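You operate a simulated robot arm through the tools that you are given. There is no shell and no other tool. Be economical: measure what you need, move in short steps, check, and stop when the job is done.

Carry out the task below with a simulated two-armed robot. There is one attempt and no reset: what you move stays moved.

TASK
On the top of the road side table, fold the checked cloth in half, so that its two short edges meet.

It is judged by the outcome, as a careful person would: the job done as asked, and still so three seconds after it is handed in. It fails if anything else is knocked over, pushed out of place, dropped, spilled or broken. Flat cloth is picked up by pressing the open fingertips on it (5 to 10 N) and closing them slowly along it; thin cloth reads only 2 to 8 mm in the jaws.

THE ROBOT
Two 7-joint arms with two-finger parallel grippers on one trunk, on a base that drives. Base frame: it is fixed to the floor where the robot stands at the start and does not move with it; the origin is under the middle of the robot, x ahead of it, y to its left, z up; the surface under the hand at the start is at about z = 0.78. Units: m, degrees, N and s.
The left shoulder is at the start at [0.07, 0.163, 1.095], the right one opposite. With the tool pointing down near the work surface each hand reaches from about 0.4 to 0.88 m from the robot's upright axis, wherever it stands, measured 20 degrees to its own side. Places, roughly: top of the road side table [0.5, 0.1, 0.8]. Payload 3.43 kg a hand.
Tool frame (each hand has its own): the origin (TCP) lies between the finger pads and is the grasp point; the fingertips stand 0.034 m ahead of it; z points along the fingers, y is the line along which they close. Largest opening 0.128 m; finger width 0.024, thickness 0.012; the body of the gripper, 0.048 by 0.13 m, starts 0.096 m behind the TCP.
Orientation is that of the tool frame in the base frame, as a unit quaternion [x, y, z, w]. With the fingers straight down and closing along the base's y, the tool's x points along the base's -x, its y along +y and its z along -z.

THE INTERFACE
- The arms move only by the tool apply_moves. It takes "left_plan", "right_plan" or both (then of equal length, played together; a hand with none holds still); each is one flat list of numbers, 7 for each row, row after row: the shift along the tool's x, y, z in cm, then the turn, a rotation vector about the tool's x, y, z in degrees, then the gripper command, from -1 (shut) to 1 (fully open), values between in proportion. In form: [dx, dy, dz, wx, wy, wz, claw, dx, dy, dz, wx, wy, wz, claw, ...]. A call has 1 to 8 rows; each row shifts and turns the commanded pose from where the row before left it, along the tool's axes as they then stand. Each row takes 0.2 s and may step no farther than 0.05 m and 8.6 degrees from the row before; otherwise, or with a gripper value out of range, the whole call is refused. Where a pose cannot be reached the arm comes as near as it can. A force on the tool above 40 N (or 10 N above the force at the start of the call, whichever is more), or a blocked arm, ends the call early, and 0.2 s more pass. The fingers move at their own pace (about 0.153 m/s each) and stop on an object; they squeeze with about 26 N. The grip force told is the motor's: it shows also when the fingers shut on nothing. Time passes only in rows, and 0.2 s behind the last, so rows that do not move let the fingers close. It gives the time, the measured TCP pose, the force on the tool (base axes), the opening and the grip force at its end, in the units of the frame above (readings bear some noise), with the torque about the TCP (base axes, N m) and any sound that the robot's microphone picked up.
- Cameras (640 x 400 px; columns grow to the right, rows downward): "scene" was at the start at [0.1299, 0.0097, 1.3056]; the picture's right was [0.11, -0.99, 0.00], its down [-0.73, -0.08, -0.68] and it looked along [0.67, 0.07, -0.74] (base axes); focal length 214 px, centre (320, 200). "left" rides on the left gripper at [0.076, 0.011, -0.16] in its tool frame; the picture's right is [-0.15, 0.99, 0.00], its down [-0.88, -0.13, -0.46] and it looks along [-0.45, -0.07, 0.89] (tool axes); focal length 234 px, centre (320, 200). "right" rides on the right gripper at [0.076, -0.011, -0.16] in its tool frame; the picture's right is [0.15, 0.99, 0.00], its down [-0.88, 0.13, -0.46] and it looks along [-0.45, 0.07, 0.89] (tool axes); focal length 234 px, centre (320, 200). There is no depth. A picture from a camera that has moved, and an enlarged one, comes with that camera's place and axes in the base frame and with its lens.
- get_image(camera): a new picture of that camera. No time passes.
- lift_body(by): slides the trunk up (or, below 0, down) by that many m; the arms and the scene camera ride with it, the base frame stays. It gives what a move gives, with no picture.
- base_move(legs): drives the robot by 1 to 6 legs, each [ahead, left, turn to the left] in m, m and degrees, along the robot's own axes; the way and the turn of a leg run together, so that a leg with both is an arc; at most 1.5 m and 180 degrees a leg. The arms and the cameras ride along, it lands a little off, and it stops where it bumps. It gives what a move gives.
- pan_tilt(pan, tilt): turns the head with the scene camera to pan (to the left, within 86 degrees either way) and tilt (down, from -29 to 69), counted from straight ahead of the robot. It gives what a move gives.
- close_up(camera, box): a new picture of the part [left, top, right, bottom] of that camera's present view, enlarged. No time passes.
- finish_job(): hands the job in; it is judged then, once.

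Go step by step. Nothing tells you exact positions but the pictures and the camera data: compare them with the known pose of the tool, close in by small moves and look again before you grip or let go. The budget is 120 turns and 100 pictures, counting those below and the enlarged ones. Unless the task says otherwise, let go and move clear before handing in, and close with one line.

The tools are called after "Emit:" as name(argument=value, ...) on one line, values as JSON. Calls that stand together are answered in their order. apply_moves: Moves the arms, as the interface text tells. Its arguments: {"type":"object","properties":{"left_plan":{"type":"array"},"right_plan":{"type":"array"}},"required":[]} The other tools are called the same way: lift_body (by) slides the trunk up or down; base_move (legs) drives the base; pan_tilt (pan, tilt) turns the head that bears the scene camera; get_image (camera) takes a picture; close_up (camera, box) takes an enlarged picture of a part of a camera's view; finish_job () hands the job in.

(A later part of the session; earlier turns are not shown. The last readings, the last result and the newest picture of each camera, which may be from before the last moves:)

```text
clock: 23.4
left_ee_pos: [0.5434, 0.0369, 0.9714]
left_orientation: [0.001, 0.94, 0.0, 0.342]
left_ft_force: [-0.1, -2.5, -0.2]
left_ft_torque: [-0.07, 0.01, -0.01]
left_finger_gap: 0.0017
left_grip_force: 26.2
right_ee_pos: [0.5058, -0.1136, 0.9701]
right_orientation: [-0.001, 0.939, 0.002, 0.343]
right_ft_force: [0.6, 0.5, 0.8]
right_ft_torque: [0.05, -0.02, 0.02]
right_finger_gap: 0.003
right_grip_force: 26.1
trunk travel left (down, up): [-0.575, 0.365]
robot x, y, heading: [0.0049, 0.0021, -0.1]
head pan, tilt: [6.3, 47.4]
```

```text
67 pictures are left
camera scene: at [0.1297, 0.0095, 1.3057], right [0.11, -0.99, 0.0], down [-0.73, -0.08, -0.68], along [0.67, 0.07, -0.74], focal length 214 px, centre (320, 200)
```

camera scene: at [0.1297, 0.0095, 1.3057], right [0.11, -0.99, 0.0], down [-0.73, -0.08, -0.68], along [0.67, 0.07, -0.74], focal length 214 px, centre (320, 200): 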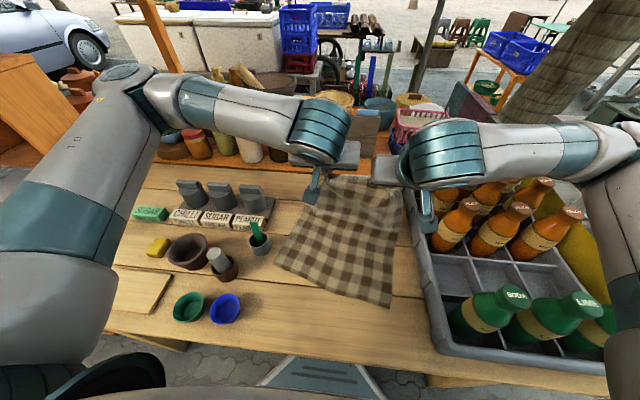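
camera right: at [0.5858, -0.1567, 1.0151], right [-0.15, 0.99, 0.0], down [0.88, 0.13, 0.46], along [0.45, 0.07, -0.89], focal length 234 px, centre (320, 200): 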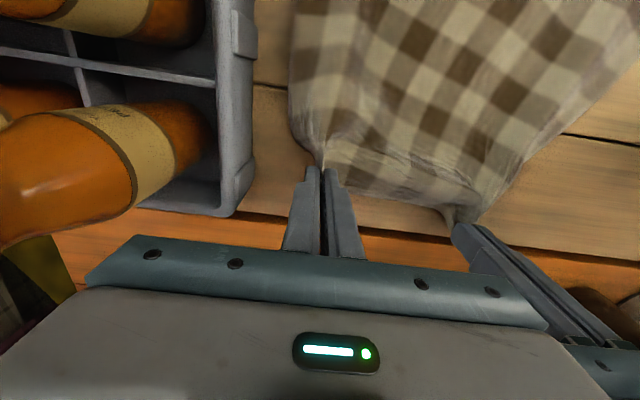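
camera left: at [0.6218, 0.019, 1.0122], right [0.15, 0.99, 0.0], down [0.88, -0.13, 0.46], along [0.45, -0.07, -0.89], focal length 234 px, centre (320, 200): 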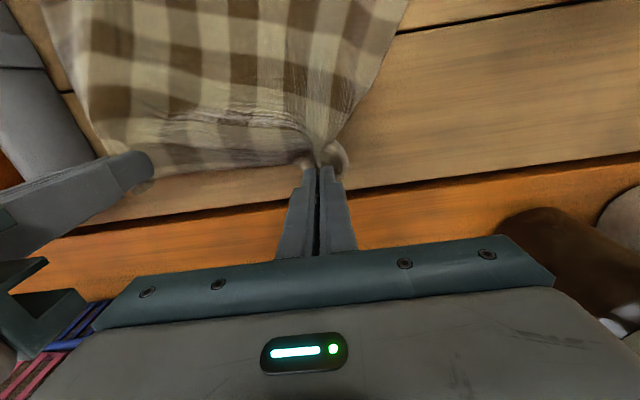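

The hands are tilted 40° forward and the cloth hangs over the fold line. I now back the base 10 cm, carrying the edge further while the arms stay in a comfortable pose.

Emit:
base_move(legs=[[-0.1, 0.025, 0]])

Emit:
get_image(camera="scene")

```text
clock: 24.6
left_ee_pos: [0.4435, 0.0628, 0.972]
left_orientation: [0.0, 0.94, 0.0, 0.342]
left_ft_force: [-0.6, -1.2, 0.5]
left_ft_torque: [-0.03, 0.01, -0.02]
left_finger_gap: 0.0018
left_grip_force: 25.9
right_ee_pos: [0.4073, -0.0879, 0.9718]
right_orientation: [0.0, 0.94, -0.001, 0.342]
right_ft_force: [0.5, 1.6, 0.3]
right_ft_torque: [0.05, -0.03, 0.02]
right_finger_gap: 0.0029
right_grip_force: 26.2
trunk travel left (down, up): [-0.575, 0.365]
robot x, y, heading: [-0.1002, 0.0251, 0.2]
head pan, tilt: [6.3, 47.4]
```

```text
66 pictures are left
camera scene: at [0.0295, 0.0351, 1.3057], right [0.11, -0.99, 0.0], down [-0.73, -0.08, -0.68], along [0.67, 0.07, -0.74], focal length 214 px, centre (320, 200)
```

scene: 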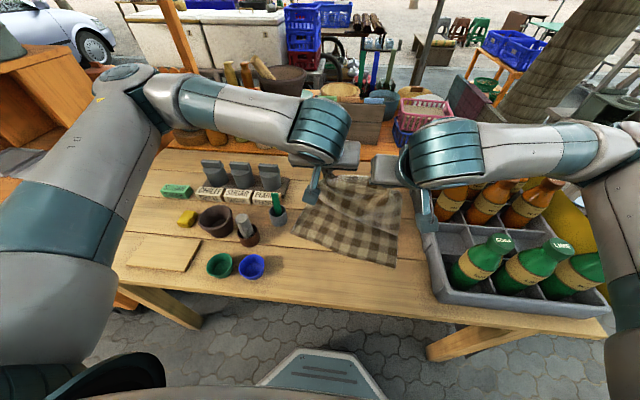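

The lower half stayed put. I lower about 4 cm and back another 5 cm with a slight shift left.

Emit:
apply_moves(left_plan=[1.3, 0, 1.5, 0, 0, 0, -1, 1.3, 0, 1.5, 0, 0, 0, -1], right_plan=[1.3, 0, 1.5, 0, 0, 0, -1, 1.3, 0, 1.5, 0, 0, 0, -1])

Emit:
base_move(legs=[[-0.05, 0.012, 0]])

Emit:
apply_moves(left_plan=[1.3, 0, 1.5, 0, 0, 0, -1, 1.3, 0, 1.5, 0, 0, 0, -1, 0.7, 0, 0.8, 0, 0, 0, -1], right_plan=[1.3, 0, 1.5, 0, 0, 0, -1, 1.3, 0, 1.5, 0, 0, 0, -1, 0.7, 0, 0.8, 0, 0, 0, -1])

Emit:
get_image(camera="scene")

Emit:
get_image(camera="left")

```text
clock: 25.2
left_ee_pos: [0.4429, 0.0631, 0.9308]
left_orientation: [-0.001, 0.94, 0.0, 0.342]
left_ft_force: [0.3, -0.7, -0.1]
left_ft_torque: [-0.04, -0.02, 0.02]
left_finger_gap: 0.0017
left_grip_force: 26.0
right_ee_pos: [0.4081, -0.0862, 0.9325]
right_orientation: [0.0, 0.94, 0.0, 0.342]
right_ft_force: [-0.1, 0.6, -0.2]
right_ft_torque: [0.0, 0.01, -0.02]
right_finger_gap: 0.0025
right_grip_force: 25.6
trunk travel left (down, up): [-0.575, 0.365]
robot x, y, heading: [-0.0976, 0.0248, -0.3]
head pan, tilt: [6.3, 47.4]
```

```text
clock: 26.1
left_ee_pos: [0.3936, 0.0749, 0.9312]
left_orientation: [0.0, 0.94, 0.0, 0.342]
left_ft_force: [-0.6, 0.1, 0.4]
left_ft_torque: [-0.02, 0.02, -0.01]
left_finger_gap: 0.002
left_grip_force: 25.5
right_ee_pos: [0.3555, -0.0743, 0.932]
right_orientation: [-0.001, 0.939, 0.0, 0.343]
right_ft_force: [0.2, 0.3, 0.2]
right_ft_torque: [-0.02, -0.04, 0.0]
right_finger_gap: 0.0025
right_grip_force: 25.8
trunk travel left (down, up): [-0.575, 0.365]
robot x, y, heading: [-0.1464, 0.0376, 0.2]
head pan, tilt: [6.3, 47.4]
```

```text
clock: 26.9
left_ee_pos: [0.3943, 0.0746, 0.8809]
left_orientation: [-0.001, 0.94, 0.001, 0.341]
left_ft_force: [0.3, -1.1, -0.2]
left_ft_torque: [-0.04, 0.03, 0.0]
left_finger_gap: 0.0019
left_grip_force: 26.0
right_ee_pos: [0.3583, -0.0769, 0.8821]
right_orientation: [0.001, 0.94, 0.0, 0.341]
right_ft_force: [0.2, -0.1, 0.0]
right_ft_torque: [0.02, 0.02, 0.01]
right_finger_gap: 0.0027
right_grip_force: 26.0
trunk travel left (down, up): [-0.575, 0.365]
robot x, y, heading: [-0.1503, 0.0406, -0.1]
head pan, tilt: [6.3, 47.4]
```

```text
65 pictures are left
camera scene: at [-0.0182, 0.0465, 1.3056], right [0.11, -0.99, 0.0], down [-0.73, -0.08, -0.68], along [0.67, 0.07, -0.74], focal length 214 px, centre (320, 200)
```

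scene: 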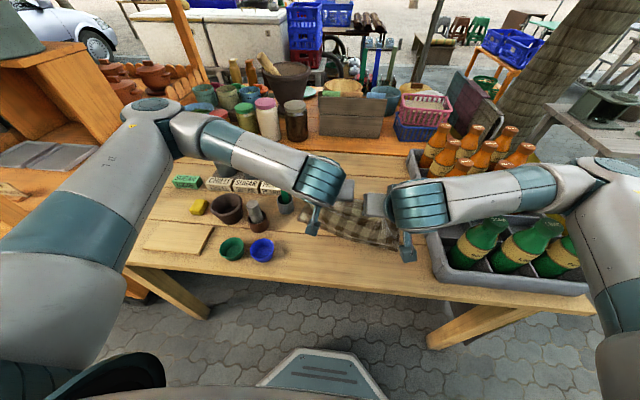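

```text
64 pictures are left
camera left: at [0.2329, 0.0865, 0.9529], right [0.11, 0.99, 0.09], down [0.38, -0.13, 0.91], along [0.92, -0.07, -0.39], focal length 234 px, centre (320, 200)
```

left: 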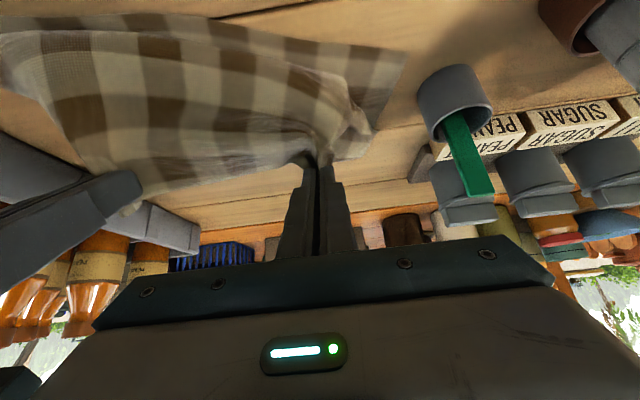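

The edge is about 7 cm above the lower layer and the cup with the green spoon is clear. I back another 5 cm and then look before lowering.

Emit:
base_move(legs=[[-0.05, 0.012, 0]])

Emit:
apply_moves(left_plan=[0.9, 0, 1.0, 0, 0, 0, -1, 0.6, 0, 0.8, 0, 0, 0, -1], right_plan=[0.9, 0, 1.0, 0, 0, 0, -1, 0.6, 0, 0.8, 0, 0, 0, -1])

Emit:
get_image(camera="left")

Emit:
get_image(camera="right")

Emit:
close_up(camera="scene", box=[260, 150, 460, 275])

```text
clock: 27.8
left_ee_pos: [0.3436, 0.0868, 0.8821]
left_orientation: [0.0, 0.94, 0.0, 0.342]
left_ft_force: [-0.7, -0.6, 0.4]
left_ft_torque: [-0.03, 0.02, -0.01]
left_finger_gap: 0.0021
left_grip_force: 26.2
right_ee_pos: [0.3069, -0.0635, 0.8831]
right_orientation: [-0.001, 0.94, 0.0, 0.342]
right_ft_force: [0.9, -0.2, 0.5]
right_ft_torque: [0.04, -0.03, 0.05]
right_finger_gap: 0.0026
right_grip_force: 26.0
trunk travel left (down, up): [-0.575, 0.365]
robot x, y, heading: [-0.1954, 0.048, 0.0]
head pan, tilt: [6.3, 47.4]
```

```text
clock: 28.4
left_ee_pos: [0.3427, 0.0881, 0.8585]
left_orientation: [0.0, 0.94, -0.001, 0.342]
left_ft_force: [-0.1, -1.3, -0.2]
left_ft_torque: [-0.04, 0.0, -0.02]
left_finger_gap: 0.0018
left_grip_force: 26.2
right_ee_pos: [0.3065, -0.064, 0.8616]
right_orientation: [-0.001, 0.939, -0.001, 0.343]
right_ft_force: [-0.2, 1.3, -0.3]
right_ft_torque: [0.02, -0.02, 0.01]
right_finger_gap: 0.0026
right_grip_force: 25.5
trunk travel left (down, up): [-0.575, 0.365]
robot x, y, heading: [-0.1966, 0.0472, -0.3]
head pan, tilt: [6.3, 47.4]
```

```text
63 pictures are left
camera left: at [0.1812, 0.1006, 0.931], right [0.11, 0.99, 0.09], down [0.38, -0.13, 0.92], along [0.92, -0.07, -0.39], focal length 234 px, centre (320, 200)
```

left: 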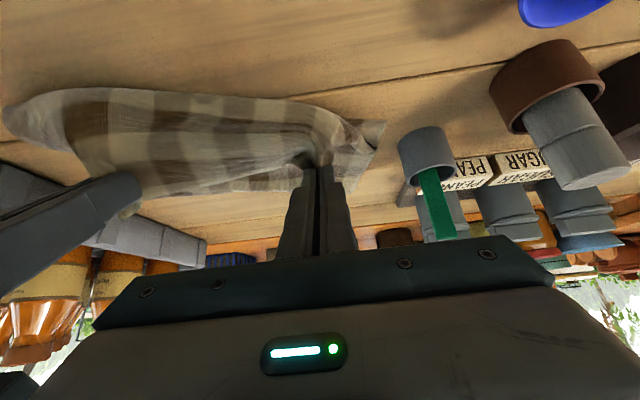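

```text
62 pictures are left
camera right: at [0.1453, -0.0755, 0.9339], right [-0.11, 0.99, -0.1], down [0.38, 0.13, 0.92], along [0.92, 0.07, -0.39], focal length 234 px, centre (320, 200)
```

right: 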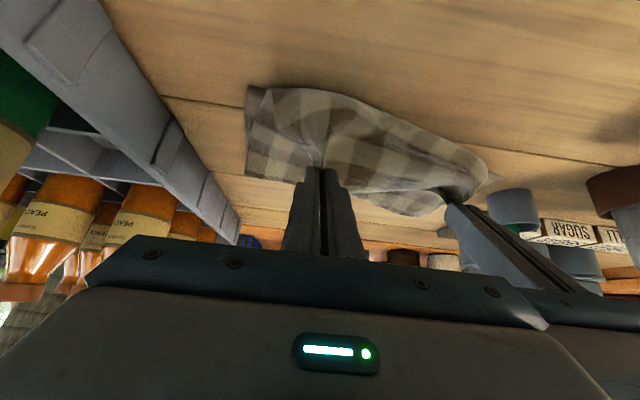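

```text
3.20 times, centred on (360, 212) of scene
camera zoom: at [-0.0711, 0.0611, 1.3067], right [0.11, -0.99, 0.0], down [-0.73, -0.08, -0.68], along [0.67, 0.07, -0.74], focal length 686 px, centre (192, 160)
```

zoom: 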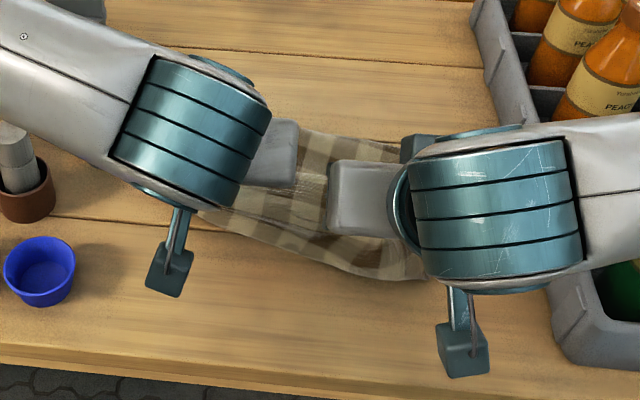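

The edge is nearly over the near edge. I lower a further 2.5 cm while pulling back slightly.

Emit:
apply_moves(left_plan=[1.2, 0, 0.4, 0, 0, 0, -1, 1.2, 0, 0.4, 0, 0, 0, -1, 0.6, 0, 0.6, 0, 0, 0, -1], right_plan=[1.2, 0, 0.4, 0, 0, 0, -1, 1.2, 0, 0.4, 0, 0, 0, -1, 0.6, 0, 0.8, 0, 0, 0, -1])

Emit:
get_image(camera="left")

Emit:
get_image(camera="right")

```text
clock: 29.4
left_ee_pos: [0.3279, 0.0906, 0.8299]
left_orientation: [-0.001, 0.939, -0.003, 0.344]
left_ft_force: [0.2, -0.5, 0.9]
left_ft_torque: [0.06, 0.06, 0.06]
left_finger_gap: 0.0018
left_grip_force: 26.1
right_ee_pos: [0.313, -0.0603, 0.8561]
right_orientation: [0.001, 0.928, 0.0, 0.372]
right_ft_force: [0.3, 0.3, -0.6]
right_ft_torque: [0.07, 0.04, 0.03]
right_finger_gap: 0.0025
right_grip_force: 26.2
right hand out of reach, approached as far as the arm can: row 2
trunk travel left (down, up): [-0.575, 0.365]
robot x, y, heading: [-0.1999, 0.0459, -0.1]
head pan, tilt: [6.3, 47.4]
stopped in row 3 (right hand): the arm was blocked; the commanded pose is now the measured one
```

```text
60 pictures are left
camera left: at [0.1664, 0.1023, 0.9013], right [0.11, 0.99, 0.09], down [0.38, -0.12, 0.92], along [0.92, -0.07, -0.39], focal length 234 px, centre (320, 200)
```

left: 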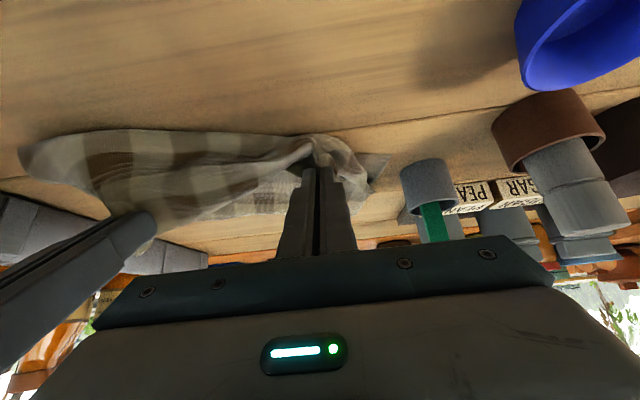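

```text
59 pictures are left
camera right: at [0.146, -0.072, 0.9182], right [-0.1, 0.99, -0.1], down [0.32, 0.13, 0.94], along [0.94, 0.06, -0.33], focal length 234 px, centre (320, 200)
```

right: 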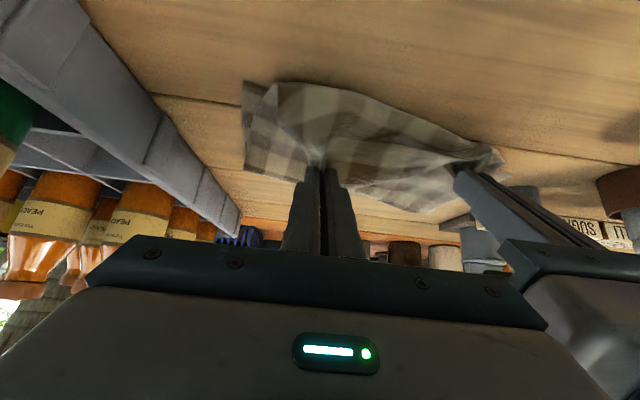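

The right arm hit its reach limit. I move the hands 5 cm forward relative to the robot, then back the base by the same amount, which gives the arms room.

Emit:
apply_moves(left_plan=[-2, 0, 1.5, 0, 0, 0, -1, -2, 0, 1.5, 0, 0, 0, -1], right_plan=[-1.8, 0, 1.7, 0, 0, 0, -1, -1.8, 0, 1.7, 0, 4, 0, -1])

Emit:
base_move(legs=[[-0.055, 0, 0]])

```text
clock: 30.0
left_ee_pos: [0.3789, 0.0883, 0.8302]
left_orientation: [-0.001, 0.939, -0.001, 0.343]
left_ft_force: [1.0, -0.3, -0.1]
left_ft_torque: [0.0, 0.02, 0.03]
left_finger_gap: 0.0018
left_grip_force: 26.3
right_ee_pos: [0.3556, -0.0627, 0.8384]
right_orientation: [0.0, 0.945, 0.0, 0.326]
right_ft_force: [-0.5, 0.5, -0.4]
right_ft_torque: [0.01, 0.03, -0.01]
right_finger_gap: 0.0028
right_grip_force: 25.9
trunk travel left (down, up): [-0.575, 0.365]
robot x, y, heading: [-0.1997, 0.05, -0.2]
head pan, tilt: [6.3, 47.4]
```

```text
clock: 31.0
left_ee_pos: [0.3239, 0.0866, 0.831]
left_orientation: [-0.002, 0.939, 0.001, 0.343]
left_ft_force: [-0.6, -1.2, 0.8]
left_ft_torque: [0.01, -0.01, 0.02]
left_finger_gap: 0.002
left_grip_force: 25.5
right_ee_pos: [0.3003, -0.0633, 0.8397]
right_orientation: [0.0, 0.946, 0.001, 0.325]
right_ft_force: [-0.5, -0.1, 0.5]
right_ft_torque: [-0.03, -0.04, 0.01]
right_finger_gap: 0.0025
right_grip_force: 26.1
trunk travel left (down, up): [-0.575, 0.365]
robot x, y, heading: [-0.253, 0.0511, 0.2]
head pan, tilt: [6.3, 47.4]
```

Both hands are where I want them, except that the right should come back and down about 1 cm. I adjust it and look.

Emit:
apply_moves(right_plan=[0.8, 0, 0, 0, 0, 0, -1, 0.8, 0, 0, 0, 0, 0, -1])

Emit:
get_image(camera="left")

Emit:
get_image(camera="right")

Emit:
close_up(camera="scene", box=[260, 130, 460, 255])

```text
clock: 31.6
left_ee_pos: [0.3204, 0.0899, 0.836]
left_orientation: [-0.001, 0.939, -0.003, 0.345]
left_ft_force: [-0.5, -0.9, 0.6]
left_ft_torque: [-0.07, -0.02, -0.02]
left_finger_gap: 0.0016
left_grip_force: 25.5
right_ee_pos: [0.2863, -0.0608, 0.8362]
right_orientation: [0.001, 0.943, -0.001, 0.331]
right_ft_force: [0.0, 1.2, 0.4]
right_ft_torque: [0.05, -0.02, -0.01]
right_finger_gap: 0.0027
right_grip_force: 25.7
trunk travel left (down, up): [-0.575, 0.365]
robot x, y, heading: [-0.2516, 0.0491, 0.3]
head pan, tilt: [6.3, 47.4]
```

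```text
58 pictures are left
camera left: at [0.1587, 0.1018, 0.906], right [0.11, 0.99, 0.09], down [0.38, -0.13, 0.92], along [0.92, -0.07, -0.39], focal length 234 px, centre (320, 200)
```

left: 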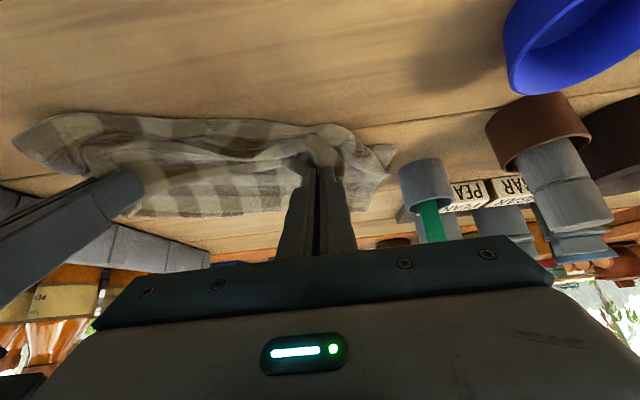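

```text
57 pictures are left
camera right: at [0.1264, -0.0722, 0.9143], right [-0.11, 0.99, -0.09], down [0.4, 0.13, 0.91], along [0.91, 0.06, -0.41], focal length 234 px, centre (320, 200)
```

right: 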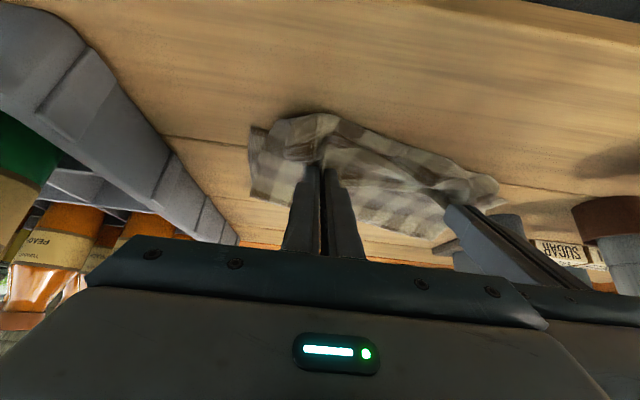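

```text
3.20 times, centred on (360, 192) of scene
camera zoom: at [-0.1315, 0.0637, 1.3077], right [0.11, -0.99, 0.01], down [-0.73, -0.08, -0.68], along [0.68, 0.07, -0.73], focal length 686 px, centre (192, 224)
```

zoom: 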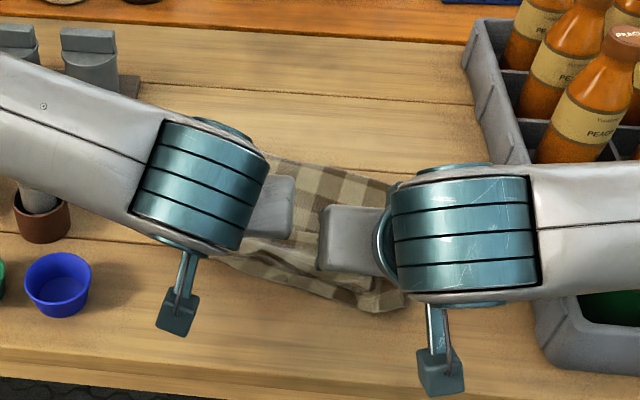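

The edge looks close to the near edge. I lower 0.7 cm and open gently, then retreat along the fingers.

Emit:
apply_moves(left_plan=[0.5, 0, 0.5, 0, 0, 0, -1, 0, 0, 0, 0, 0, 0, -0.6, 0, 0, 0, 0, 0, 0, -0.3, 0, 0, 0, 0, 0, 0, -0.3, 0, 0, -2, 0, 0, 0, -0.3, 0, 0, -3, 0, 0, 0, -0.3, 0, 0, -3, 0, 0, 0, -0.3], right_plan=[0.5, 0, 0.5, 0, 0, 0, -1, 0, 0, 0, 0, 0, 0, -0.6, 0, 0, 0, 0, 0, 0, -0.3, 0, 0, 0, 0, 0, 0, -0.3, 0, 0, -2, 0, 0, 0, -0.3, 0, 0, -3, 0, 0, 0, -0.3, 0, 0, -3, 0, 0, 0, -0.3])

Emit:
get_image(camera="left")

Emit:
get_image(camera="right")

```text
clock: 33.2
left_ee_pos: [0.2709, 0.0872, 0.8841]
left_orientation: [0.0, 0.94, 0.0, 0.342]
left_ft_force: [0.1, -0.9, -0.6]
left_ft_torque: [-0.04, -0.02, -0.02]
left_finger_gap: 0.0449
left_grip_force: 0.1
right_ee_pos: [0.2431, -0.06, 0.8842]
right_orientation: [-0.001, 0.946, 0.0, 0.323]
right_ft_force: [-1.6, -0.1, 0.3]
right_ft_torque: [0.02, 0.04, -0.02]
right_finger_gap: 0.0446
right_grip_force: 0.0
right hand out of reach, approached as far as the arm can: row 7
trunk travel left (down, up): [-0.575, 0.365]
robot x, y, heading: [-0.2552, 0.0468, 0.0]
head pan, tilt: [6.3, 47.4]
```

```text
55 pictures are left
camera left: at [0.11, 0.0998, 0.9567], right [0.11, 0.99, 0.09], down [0.38, -0.13, 0.92], along [0.92, -0.07, -0.39], focal length 234 px, centre (320, 200)
```

left: 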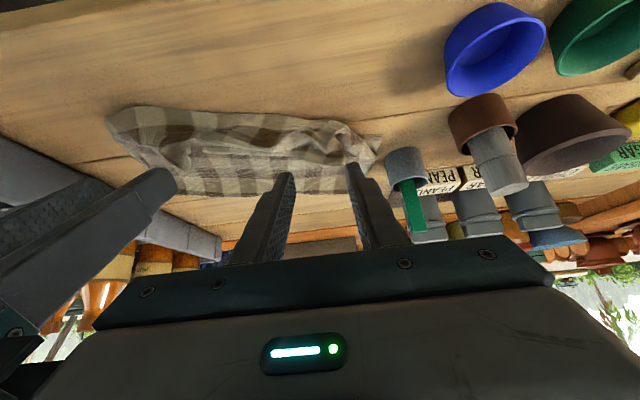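

```text
54 pictures are left
camera right: at [0.0845, -0.0722, 0.9638], right [-0.12, 0.99, -0.09], down [0.42, 0.13, 0.9], along [0.9, 0.07, -0.43], focal length 234 px, centre (320, 200)
```

right: 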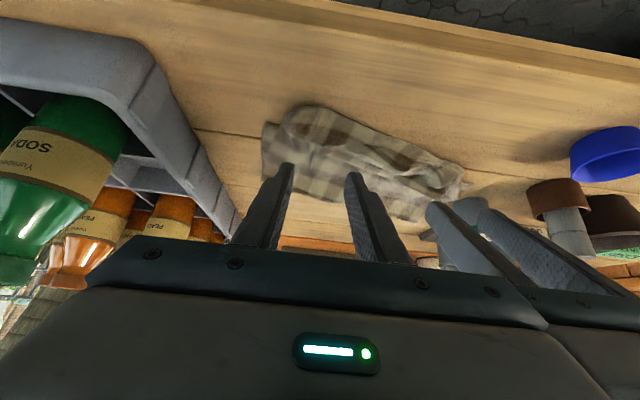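

Released. I lift both hands clear and spread them so the scene camera can see the cloth.

Emit:
apply_moves(left_plan=[-2.5, 0, -3, 0, 0, 0, -0.3, -2.5, 0, -3, 0, 0, 0, -0.3, -2.5, 0, -3, 0, 0, 0, -0.3, -2.5, 0, -3, 0, 0, 0, -0.3, 0, 4, 0, 0, 0, 0, -0.3, 0, 4, 0, 0, 0, 0, -0.3, 0, 4, 0, 0, 0, 0, -0.3], right_plan=[-2.5, 0, -3, 0, 0, 0, -0.3, -2.5, 0, -3, 0, 0, 0, -0.3, -2.5, 0, -3, 0, 0, 0, -0.3, -2.5, 0, -3, 0, 0, 0, -0.3, 0, -4, 0, 0, 0, 0, -0.3, 0, -4, 0, 0, 0, 0, -0.3, 0, -4, 0, 0, 0, 0, -0.3])

Emit:
get_image(camera="scene")

Emit:
close_up(camera="scene", box=[260, 130, 460, 255])

```text
clock: 34.8
left_ee_pos: [0.2719, 0.2054, 1.041]
left_orientation: [-0.001, 0.94, 0.0, 0.342]
left_ft_force: [0.6, -0.8, -0.4]
left_ft_torque: [0.02, 0.01, -0.02]
left_finger_gap: 0.0446
left_grip_force: 0.0
right_ee_pos: [0.2475, -0.1825, 1.0414]
right_orientation: [0.0, 0.946, 0.0, 0.325]
right_ft_force: [-0.4, -0.2, 0.7]
right_ft_torque: [0.0, -0.01, 0.0]
right_finger_gap: 0.0448
right_grip_force: 0.1
trunk travel left (down, up): [-0.575, 0.365]
robot x, y, heading: [-0.2523, 0.0482, 0.1]
head pan, tilt: [6.3, 47.4]
```

```text
53 pictures are left
camera scene: at [-0.1246, 0.0586, 1.3059], right [0.11, -0.99, 0.0], down [-0.73, -0.08, -0.68], along [0.67, 0.07, -0.74], focal length 214 px, centre (320, 200)
```

scene: 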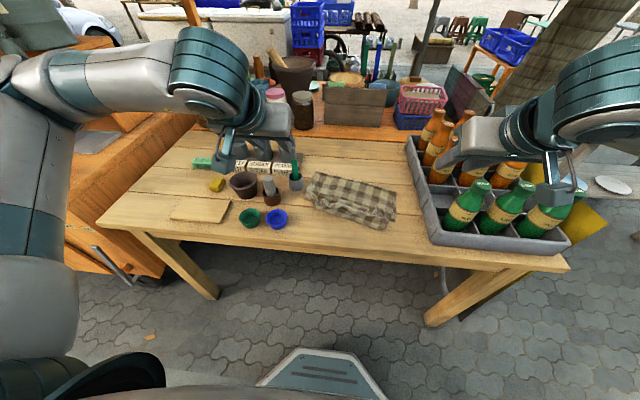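

```text
3.20 times, centred on (360, 192) of scene
camera zoom: at [-0.1246, 0.0586, 1.3059], right [0.11, -0.99, 0.0], down [-0.73, -0.08, -0.68], along [0.67, 0.07, -0.74], focal length 686 px, centre (192, 224)
```

zoom: 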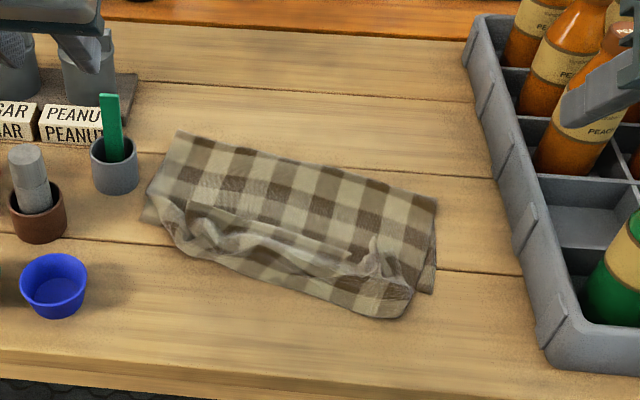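

The cloth is folded, but the moved edge looks curled back along the front. I zoom in to see.

Emit:
close_up(camera="scene", box=[300, 165, 404, 230])

Emit:
pan_tilt(pan=0, tilt=60)

Emit:
get_image(camera="left")

Emit:
get_image(camera="right")

```text
6.15 times, centred on (352, 198) of scene
camera zoom: at [-0.1246, 0.0586, 1.3059], right [0.11, -0.99, 0.0], down [-0.73, -0.08, -0.68], along [0.67, 0.07, -0.74], focal length 1320 px, centre (123, 215)
```

zoom: 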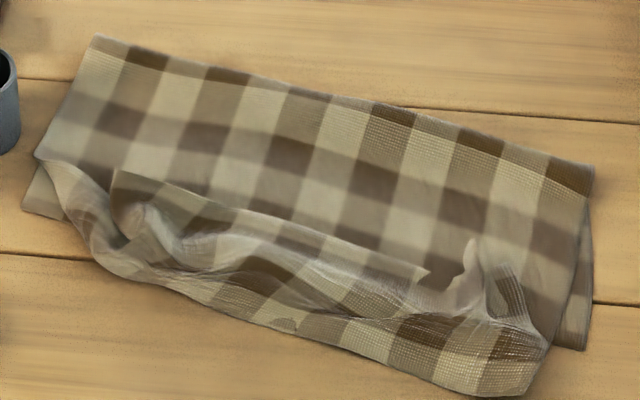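

```text
clock: 35.5
left_ee_pos: [0.2725, 0.2055, 1.0408]
left_orientation: [-0.002, 0.939, 0.001, 0.343]
left_ft_force: [0.9, 0.0, -0.3]
left_ft_torque: [-0.01, 0.01, -0.01]
left_finger_gap: 0.0448
left_grip_force: 0.0
right_ee_pos: [0.249, -0.1812, 1.041]
right_orientation: [0.0, 0.946, 0.001, 0.325]
right_ft_force: [-0.2, 0.5, 0.4]
right_ft_torque: [-0.02, -0.01, 0.0]
right_finger_gap: 0.0447
right_grip_force: 0.1
trunk travel left (down, up): [-0.575, 0.365]
robot x, y, heading: [-0.2547, 0.0469, -0.1]
head pan, tilt: [0.0, 60.0]
```

```text
50 pictures are left
camera left: at [0.1116, 0.2167, 1.1124], right [0.11, 0.99, 0.09], down [0.38, -0.13, 0.91], along [0.92, -0.07, -0.39], focal length 234 px, centre (320, 200)
```

left: 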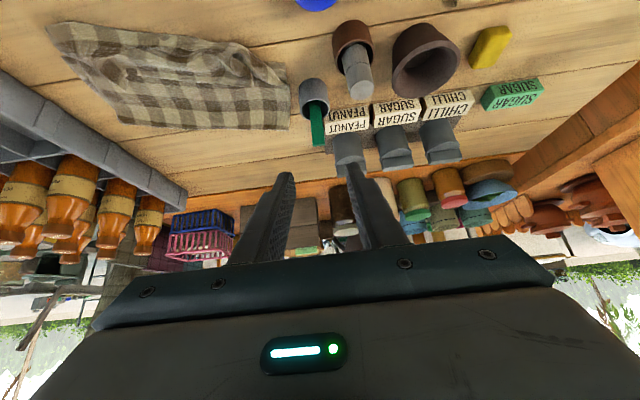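

```text
49 pictures are left
camera right: at [0.0906, -0.1932, 1.1197], right [-0.11, 0.99, -0.09], down [0.42, 0.13, 0.9], along [0.9, 0.07, -0.43], focal length 234 px, centre (320, 200)
```

right: 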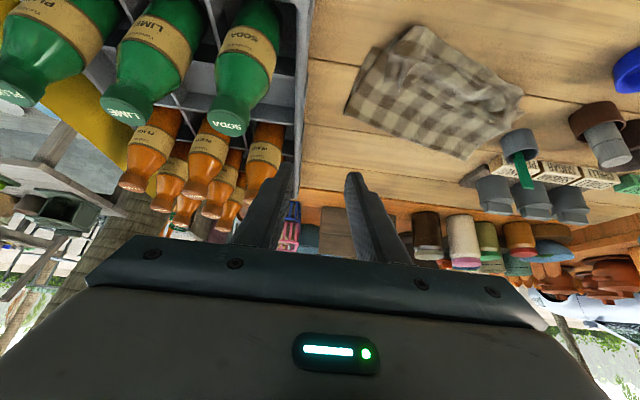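

The moved edge rolled back as a hem and the crease drifted toward me, so the lower layer is only about 14 cm long and the upper about 27 cm. I'll regrip the two standing puckers at about (0.34, 0.10) and (0.31, -0.066), partly unfold, and refold with more slack. First I straighten the hands above them.

Emit:
apply_moves(left_plan=[0, -2, 0, 0, 8, 0, -0.1, 0, -3, 0, 0, 8, 0, -0.1, 0, -3, 0, 0, 8, 0, -0.1, 0, -3, 0, 0, 8, 0, -0.1, 0, 0, 0, 0, 8, 0, -0.1, -3.5, 0, 3, 0, 0, 0, -0.1, -3.5, 0, 3, 0, 0, 0, -0.1, 0, 0, 3, 0, 0, 0, -0.1], right_plan=[0, 2.5, 0, 0, 8, 0, -0.1, 0, 3, 0, 0, 8, 0, -0.1, 0, 3, 0, 0, 8, 0, -0.1, 0, 3, 0, 0, 8, 0, -0.1, 0, 0, 0, 0, 6, 0, -0.1, -3.2, 0, 3, 0, 0, 0, -0.1, -3.2, 0, 3, 0, 0, 0, -0.1, 0, 0, 3, 0, 0, 0, -0.1])

Emit:
get_image(camera="left")

Emit:
get_image(camera="right")

```text
clock: 37.3
left_ee_pos: [0.3441, 0.0967, 0.95]
left_orientation: [0.0, 1.0, 0.0, -0.001]
left_ft_force: [0.4, 0.3, 0.2]
left_ft_torque: [-0.01, 0.01, 0.02]
left_finger_gap: 0.0577
left_grip_force: 0.1
right_ee_pos: [0.3123, -0.0652, 0.9495]
right_orientation: [0.001, 1.0, 0.001, -0.001]
right_ft_force: [0.7, 0.1, 0.4]
right_ft_torque: [0.0, -0.01, 0.02]
right_finger_gap: 0.0577
right_grip_force: 0.1
trunk travel left (down, up): [-0.575, 0.365]
robot x, y, heading: [-0.2518, 0.05, -0.2]
head pan, tilt: [0.0, 60.0]
```

```text
48 pictures are left
camera left: at [0.2673, 0.1086, 1.1082], right [0.15, 0.99, 0.0], down [0.88, -0.13, 0.46], along [0.45, -0.07, -0.89], focal length 234 px, centre (320, 200)
```

left: 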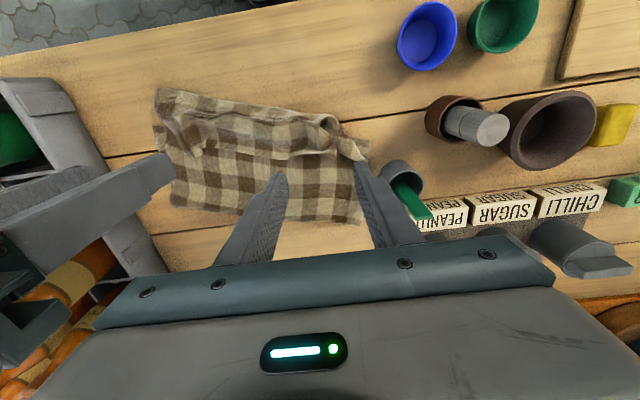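

```text
47 pictures are left
camera right: at [0.2369, -0.0784, 1.1099], right [-0.15, 0.99, 0.0], down [0.88, 0.13, 0.45], along [0.45, 0.07, -0.89], focal length 234 px, centre (320, 200)
```

right: 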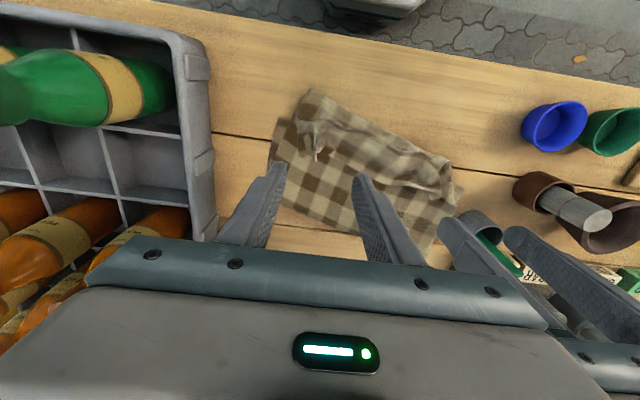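

The puckers lie right under the hands. I descend to just above the layers.

Emit:
apply_moves(left_plan=[0.6, 0.3, 3, 0, 0, 0, -0.1, 0, 0, 4, 0, 0, 0, -0.1, 0, 0, 3, 0, 0, 0, -0.1, 0, 0, 1.7, 0, 0, 0, -0.1], right_plan=[-0.5, 0, 3, 0, 0, 0, -0.1, 0, 0, 4, 0, 0, 0, -0.1, 0, 0, 3, 0, 0, 0, -0.1, 0, 0, 1.7, 0, 0, 0, -0.1])

Emit:
get_image(camera="left")

Emit:
get_image(camera="right")

```text
clock: 38.3
left_ee_pos: [0.3357, 0.0993, 0.8331]
left_orientation: [0.0, 1.0, 0.0, 0.001]
left_ft_force: [-0.2, 0.2, -0.1]
left_ft_torque: [0.0, 0.02, 0.01]
left_finger_gap: 0.0575
left_grip_force: 0.1
right_ee_pos: [0.3185, -0.0663, 0.8338]
right_orientation: [0.001, 1.0, 0.001, -0.001]
right_ft_force: [0.5, 0.3, 0.5]
right_ft_torque: [0.01, -0.01, 0.0]
right_finger_gap: 0.0575
right_grip_force: 0.1
trunk travel left (down, up): [-0.575, 0.365]
robot x, y, heading: [-0.257, 0.0456, -0.0]
head pan, tilt: [0.0, 60.0]
```

```text
46 pictures are left
camera left: at [0.2604, 0.1116, 0.9912], right [0.15, 0.99, 0.0], down [0.88, -0.13, 0.46], along [0.45, -0.07, -0.89], focal length 234 px, centre (320, 200)
```

left: 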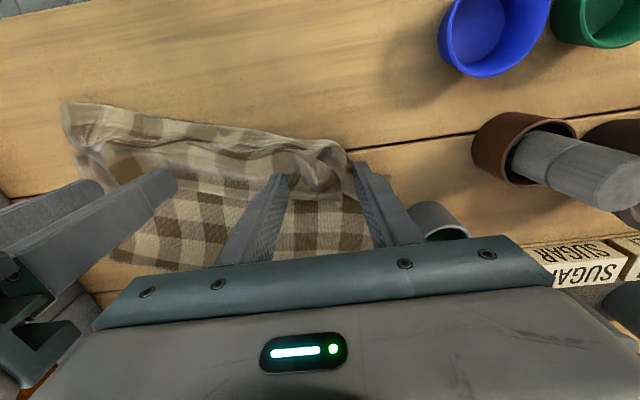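

```text
45 pictures are left
camera right: at [0.2419, -0.079, 0.9929], right [-0.15, 0.99, 0.0], down [0.88, 0.13, 0.45], along [0.45, 0.07, -0.89], focal length 234 px, centre (320, 200)
```

right: 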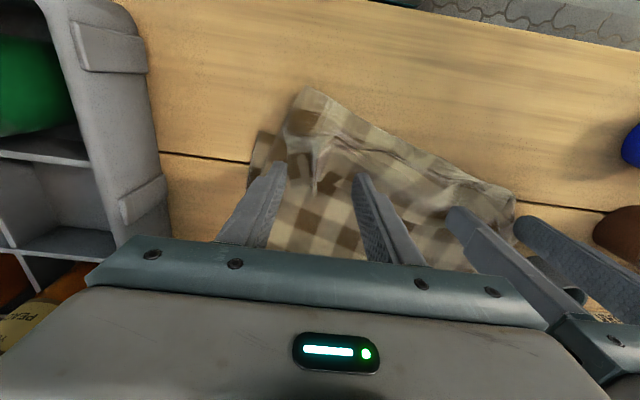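

Both puckers stand between the open fingers. I lower about 0.8 cm and close slowly on them.

Emit:
apply_moves(left_plan=[0, -0.5, 0.8, 0, 0, 0, -0.1, 0, 0, 0.3, 0, 0, 0, -0.25, 0, 0, 0, 0, 0, 0, -0.4, 0, 0, 0, 0, 0, 0, -0.55, 0, 0, 0, 0, 0, 0, -0.7, 0, 0, 0, 0, 0, 0, -0.85, 0, 0, 0, 0, 0, 0, -1, 0, 0, 0, 0, 0, 0, -1], right_plan=[0, 0, 0.7, 0, 0, 0, -0.1, 0, 0, 0.2, 0, 0, 0, -0.25, 0, 0, 0, 0, 0, 0, -0.4, 0, 0, 0, 0, 0, 0, -0.55, 0, 0, 0, 0, 0, 0, -0.7, 0, 0, 0, 0, 0, 0, -0.85, 0, 0, 0, 0, 0, 0, -1, 0, 0, 0, 0, 0, 0, -1])

Emit:
get_image(camera="left")

Emit:
get_image(camera="right")

```text
clock: 40.1
left_ee_pos: [0.3362, 0.0934, 0.8241]
left_orientation: [0.001, 1.0, -0.002, 0.0]
left_ft_force: [-3.0, -21.0, 2.1]
left_ft_torque: [-0.78, 0.12, -0.16]
left_finger_gap: 0.0046
left_grip_force: 25.6
right_ee_pos: [0.3175, -0.0644, 0.8258]
right_orientation: [0.0, 1.0, 0.003, -0.001]
right_ft_force: [3.2, 20.4, 0.2]
right_ft_torque: [0.77, -0.14, -0.12]
right_finger_gap: 0.0028
right_grip_force: 26.3
trunk travel left (down, up): [-0.575, 0.365]
robot x, y, heading: [-0.2546, 0.0485, 0.3]
head pan, tilt: [0.0, 60.0]
```

```text
44 pictures are left
camera left: at [0.2599, 0.1054, 0.9814], right [0.15, 0.99, 0.0], down [0.88, -0.13, 0.46], along [0.45, -0.07, -0.89], focal length 234 px, centre (320, 200)
```

left: 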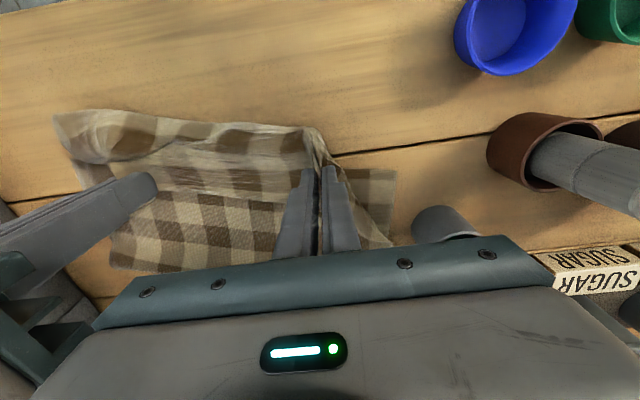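

```text
43 pictures are left
camera right: at [0.2414, -0.0779, 0.9846], right [-0.15, 0.99, 0.0], down [0.88, 0.13, 0.46], along [0.45, 0.07, -0.89], focal length 234 px, centre (320, 200)
```

right: 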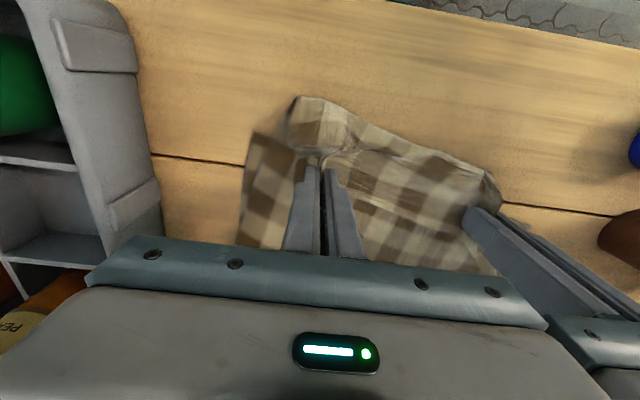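

Both hands grip, with 20 N between them. I bring them a little closer and lift about 6 cm while moving forward.

Emit:
apply_moves(left_plan=[0, -0.6, -0.5, 0, 0, 0, -1, 0, -0.4, -2, 0, 0, 0, -1, -1, 0, -2.5, 0, 0, 0, -1, -2, 0, -2.5, 0, 0, 0, -1], right_plan=[0, 0.6, -0.5, 0, 0, 0, -1, 0, 0.4, -2, 0, 0, 0, -1, -1, 0, -2.5, 0, 0, 0, -1, -2, 0, -2.5, 0, 0, 0, -1])

Emit:
get_image(camera="left")

Emit:
get_image(camera="right")

Emit:
get_image(camera="scene")

```text
clock: 41.1
left_ee_pos: [0.3662, 0.0847, 0.8971]
left_orientation: [-0.001, 1.0, 0.001, -0.001]
left_ft_force: [-1.4, -0.7, -0.5]
left_ft_torque: [-0.02, -0.04, -0.01]
left_finger_gap: 0.0042
left_grip_force: 26.0
right_ee_pos: [0.3479, -0.0554, 0.9003]
right_orientation: [0.001, 1.0, 0.0, 0.0]
right_ft_force: [-0.2, 0.3, 0.3]
right_ft_torque: [0.0, -0.01, -0.01]
right_finger_gap: 0.0025
right_grip_force: 26.0
trunk travel left (down, up): [-0.575, 0.365]
robot x, y, heading: [-0.2497, 0.0467, -0.0]
head pan, tilt: [0.0, 60.0]
```

```text
42 pictures are left
camera left: at [0.2906, 0.0969, 1.0559], right [0.14, 0.99, 0.0], down [0.88, -0.13, 0.46], along [0.45, -0.07, -0.89], focal length 234 px, centre (320, 200)
```

left: 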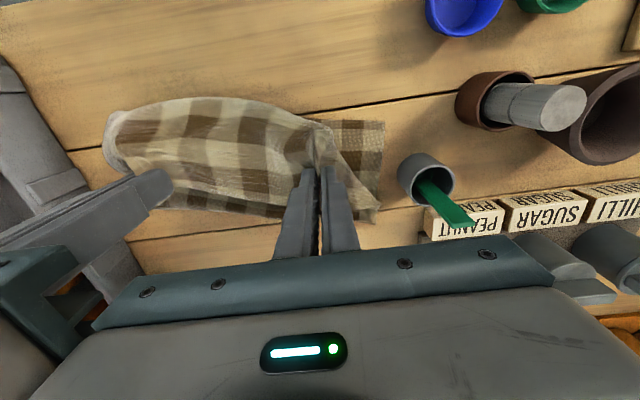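

```text
41 pictures are left
camera right: at [0.272, -0.0687, 1.0593], right [-0.14, 0.99, 0.0], down [0.88, 0.13, 0.45], along [0.45, 0.07, -0.89], focal length 234 px, centre (320, 200)
```

right: 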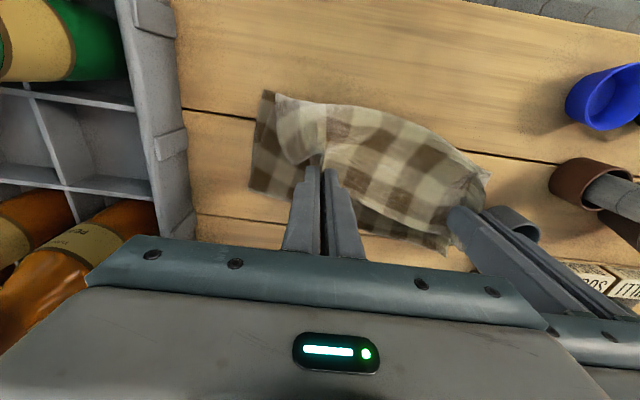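

```text
40 pictures are left
camera scene: at [-0.1356, 0.0498, 1.2895], right [0.0, -1.0, 0.0], down [-0.87, 0.0, -0.5], along [0.5, 0.0, -0.87], focal length 214 px, centre (320, 200)
```

scene: 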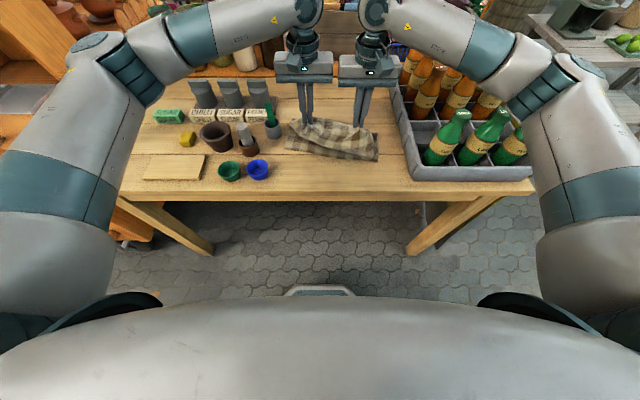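

The hem is free in both hands. I raise it and carry it forward over the crease to unfold part of the upper layer.

Emit:
apply_moves(left_plan=[-1.5, -0.3, -3, 0, 0, 0, -1, -2.5, -0.6, -3, 0, 0, 0, -1, -3.5, -0.8, -2, 0, 0, 0, -1, -4, -0.9, 0, 0, 0, 0, -1, -4, -0.9, 0, 0, 0, 0, -1, -4, -0.9, 0, 0, 0, 0, -1, -4, -0.9, 0, 0, 0, 0, -1], right_plan=[-1.2, -0.3, -3, 0, 0, 0, -1, -2, -0.6, -3, 0, 0, 0, -1, -3, -0.8, -2, 0, 0, 0, -1, -3.7, -0.9, 0, 0, 0, 0, -1, -4, -0.9, 0, 0, 0, 0, -1, -4, -0.9, 0, 0, 0, 0, -1, -4, -0.9, 0, 0, 0, 0, -1])

Emit:
pan_tilt(pan=0, tilt=45)

Emit:
close_up(camera="scene", box=[240, 90, 440, 215])

Emit:
get_image(camera="left")

```text
clock: 42.4
left_ee_pos: [0.5215, 0.0298, 0.9784]
left_orientation: [0.037, 0.999, 0.011, 0.009]
left_ft_force: [-1.7, 1.6, -0.5]
left_ft_torque: [-0.16, -0.04, 0.02]
left_finger_gap: 0.0043
left_grip_force: 25.5
left hand out of reach, approached as far as the arm can: row 6
right_ee_pos: [0.4939, -0.1049, 0.9793]
right_orientation: [0.004, 1.0, -0.002, -0.005]
right_ft_force: [0.6, -2.4, 0.6]
right_ft_torque: [0.21, 0.03, -0.06]
right_finger_gap: 0.0028
right_grip_force: 26.3
trunk travel left (down, up): [-0.575, 0.365]
robot x, y, heading: [-0.2496, 0.0483, 0.2]
head pan, tilt: [0.0, 60.0]
stopped in row 6 (left hand): the force on the tool passed its limit at 84 N (the readings are from after the stop); the commanded pose is now the measured one
```

```text
clock: 43.2
left_ee_pos: [0.5233, 0.0336, 0.9788]
left_orientation: [0.036, 0.999, 0.01, 0.007]
left_ft_force: [0.8, 2.7, -0.4]
left_ft_torque: [-0.33, 0.2, 0.12]
left_finger_gap: 0.0042
left_grip_force: 25.6
right_ee_pos: [0.4954, -0.1009, 0.9787]
right_orientation: [0.004, 1.0, -0.003, -0.004]
right_ft_force: [-1.6, -2.9, -0.7]
right_ft_torque: [0.37, -0.23, 0.05]
right_finger_gap: 0.0025
right_grip_force: 25.9
trunk travel left (down, up): [-0.575, 0.365]
robot x, y, heading: [-0.2539, 0.0498, -0.1]
head pan, tilt: [0.0, 45.0]
```

```text
3.20 times, centred on (340, 152) of scene
camera zoom: at [-0.1207, 0.0499, 1.309], right [0.0, -1.0, 0.0], down [-0.71, 0.0, -0.71], along [0.71, 0.0, -0.71], focal length 686 px, centre (256, 352)
```

zoom: 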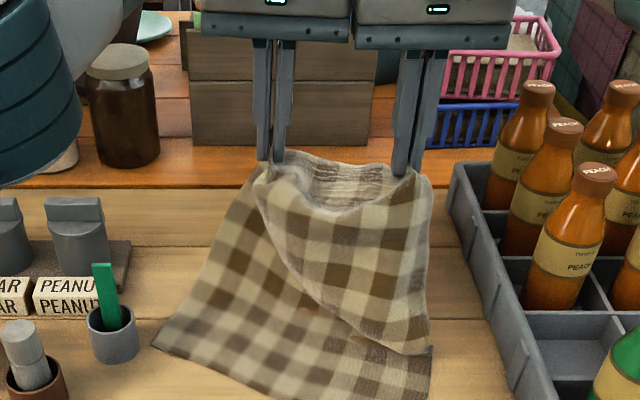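

```text
38 pictures are left
camera left: at [0.4445, 0.0475, 1.1362], right [0.22, 0.98, 0.02], down [0.86, -0.2, 0.46], along [0.46, -0.08, -0.89], focal length 234 px, centre (320, 200)
```

left: 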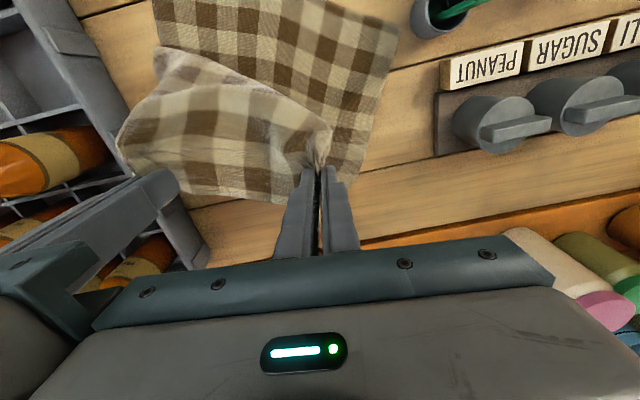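

The grippers bumped each other lightly because they were only 13.5 cm apart. I spread them slightly, straighten the left and raise both so the slack in front is taken up.

Emit:
apply_moves(left_plan=[0, 0.5, -1, 0, 0, 0, -1, 0, 0.5, -2, 0, 0, 0, -1, 0, 0, -3, 0, 0, 0, -1, -0.5, 0, -2.5, 0, 0, 0, -1], right_plan=[0, -0.5, -1, 0, 0, 0, -1, 0, -0.3, -2, 0, 0, 0, -1, 0, 0, -3, 0, 0, 0, -1, 0, 0, -2.5, 0, 0, 0, -1])

Emit:
base_move(legs=[[0.11, -0.025, 0]])

Emit:
get_image(camera="scene")

Emit:
get_image(camera="right")

```text
clock: 44.2
left_ee_pos: [0.5178, 0.0451, 1.0608]
left_orientation: [0.037, 0.999, 0.009, 0.008]
left_ft_force: [-1.9, -4.7, -0.4]
left_ft_torque: [-0.25, 0.04, -0.02]
left_finger_gap: 0.0042
left_grip_force: 25.7
left hand out of reach, approached as far as the arm can: row 4
right_ee_pos: [0.4963, -0.1057, 1.0649]
right_orientation: [0.003, 1.0, -0.003, -0.004]
right_ft_force: [1.0, 5.1, -1.4]
right_ft_torque: [0.23, -0.08, -0.03]
right_finger_gap: 0.0025
right_grip_force: 26.6
trunk travel left (down, up): [-0.575, 0.365]
robot x, y, heading: [-0.2537, 0.0514, 0.1]
head pan, tilt: [0.0, 45.0]
```

```text
clock: 45.4
left_ee_pos: [0.6262, 0.0206, 1.0613]
left_orientation: [0.037, 0.999, 0.01, 0.007]
left_ft_force: [-2.0, -9.0, -1.4]
left_ft_torque: [-0.38, 0.13, -0.03]
left_finger_gap: 0.0042
left_grip_force: 26.6
right_ee_pos: [0.6045, -0.1323, 1.0652]
right_orientation: [0.004, 1.0, -0.003, -0.004]
right_ft_force: [1.7, 8.7, 0.1]
right_ft_torque: [0.34, -0.08, -0.1]
right_finger_gap: 0.0029
right_grip_force: 25.8
trunk travel left (down, up): [-0.575, 0.365]
robot x, y, heading: [-0.1448, 0.0201, 0.1]
head pan, tilt: [0.0, 45.0]
```

```text
37 pictures are left
camera scene: at [-0.0123, 0.0248, 1.3091], right [0.0, -1.0, 0.0], down [-0.71, 0.0, -0.71], along [0.71, 0.0, -0.71], focal length 214 px, centre (320, 200)
```

scene: 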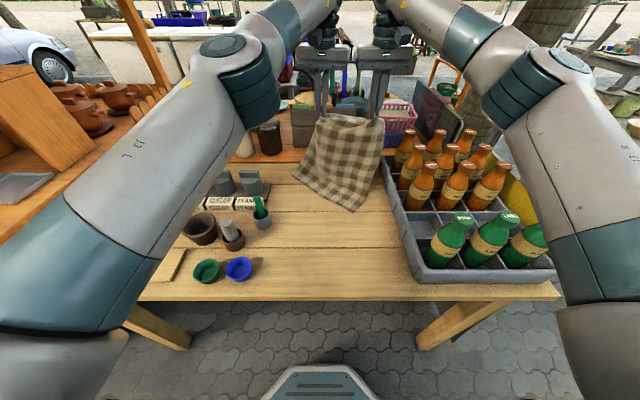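

```text
36 pictures are left
camera right: at [0.5294, -0.143, 1.2243], right [-0.14, 0.99, 0.0], down [0.89, 0.13, 0.45], along [0.44, 0.06, -0.89], focal length 234 px, centre (320, 200)
```

right: 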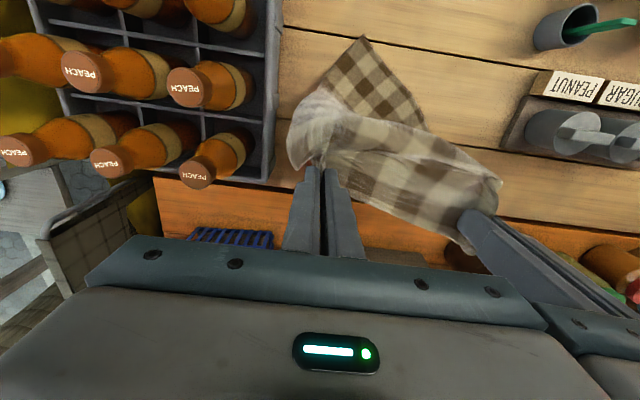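

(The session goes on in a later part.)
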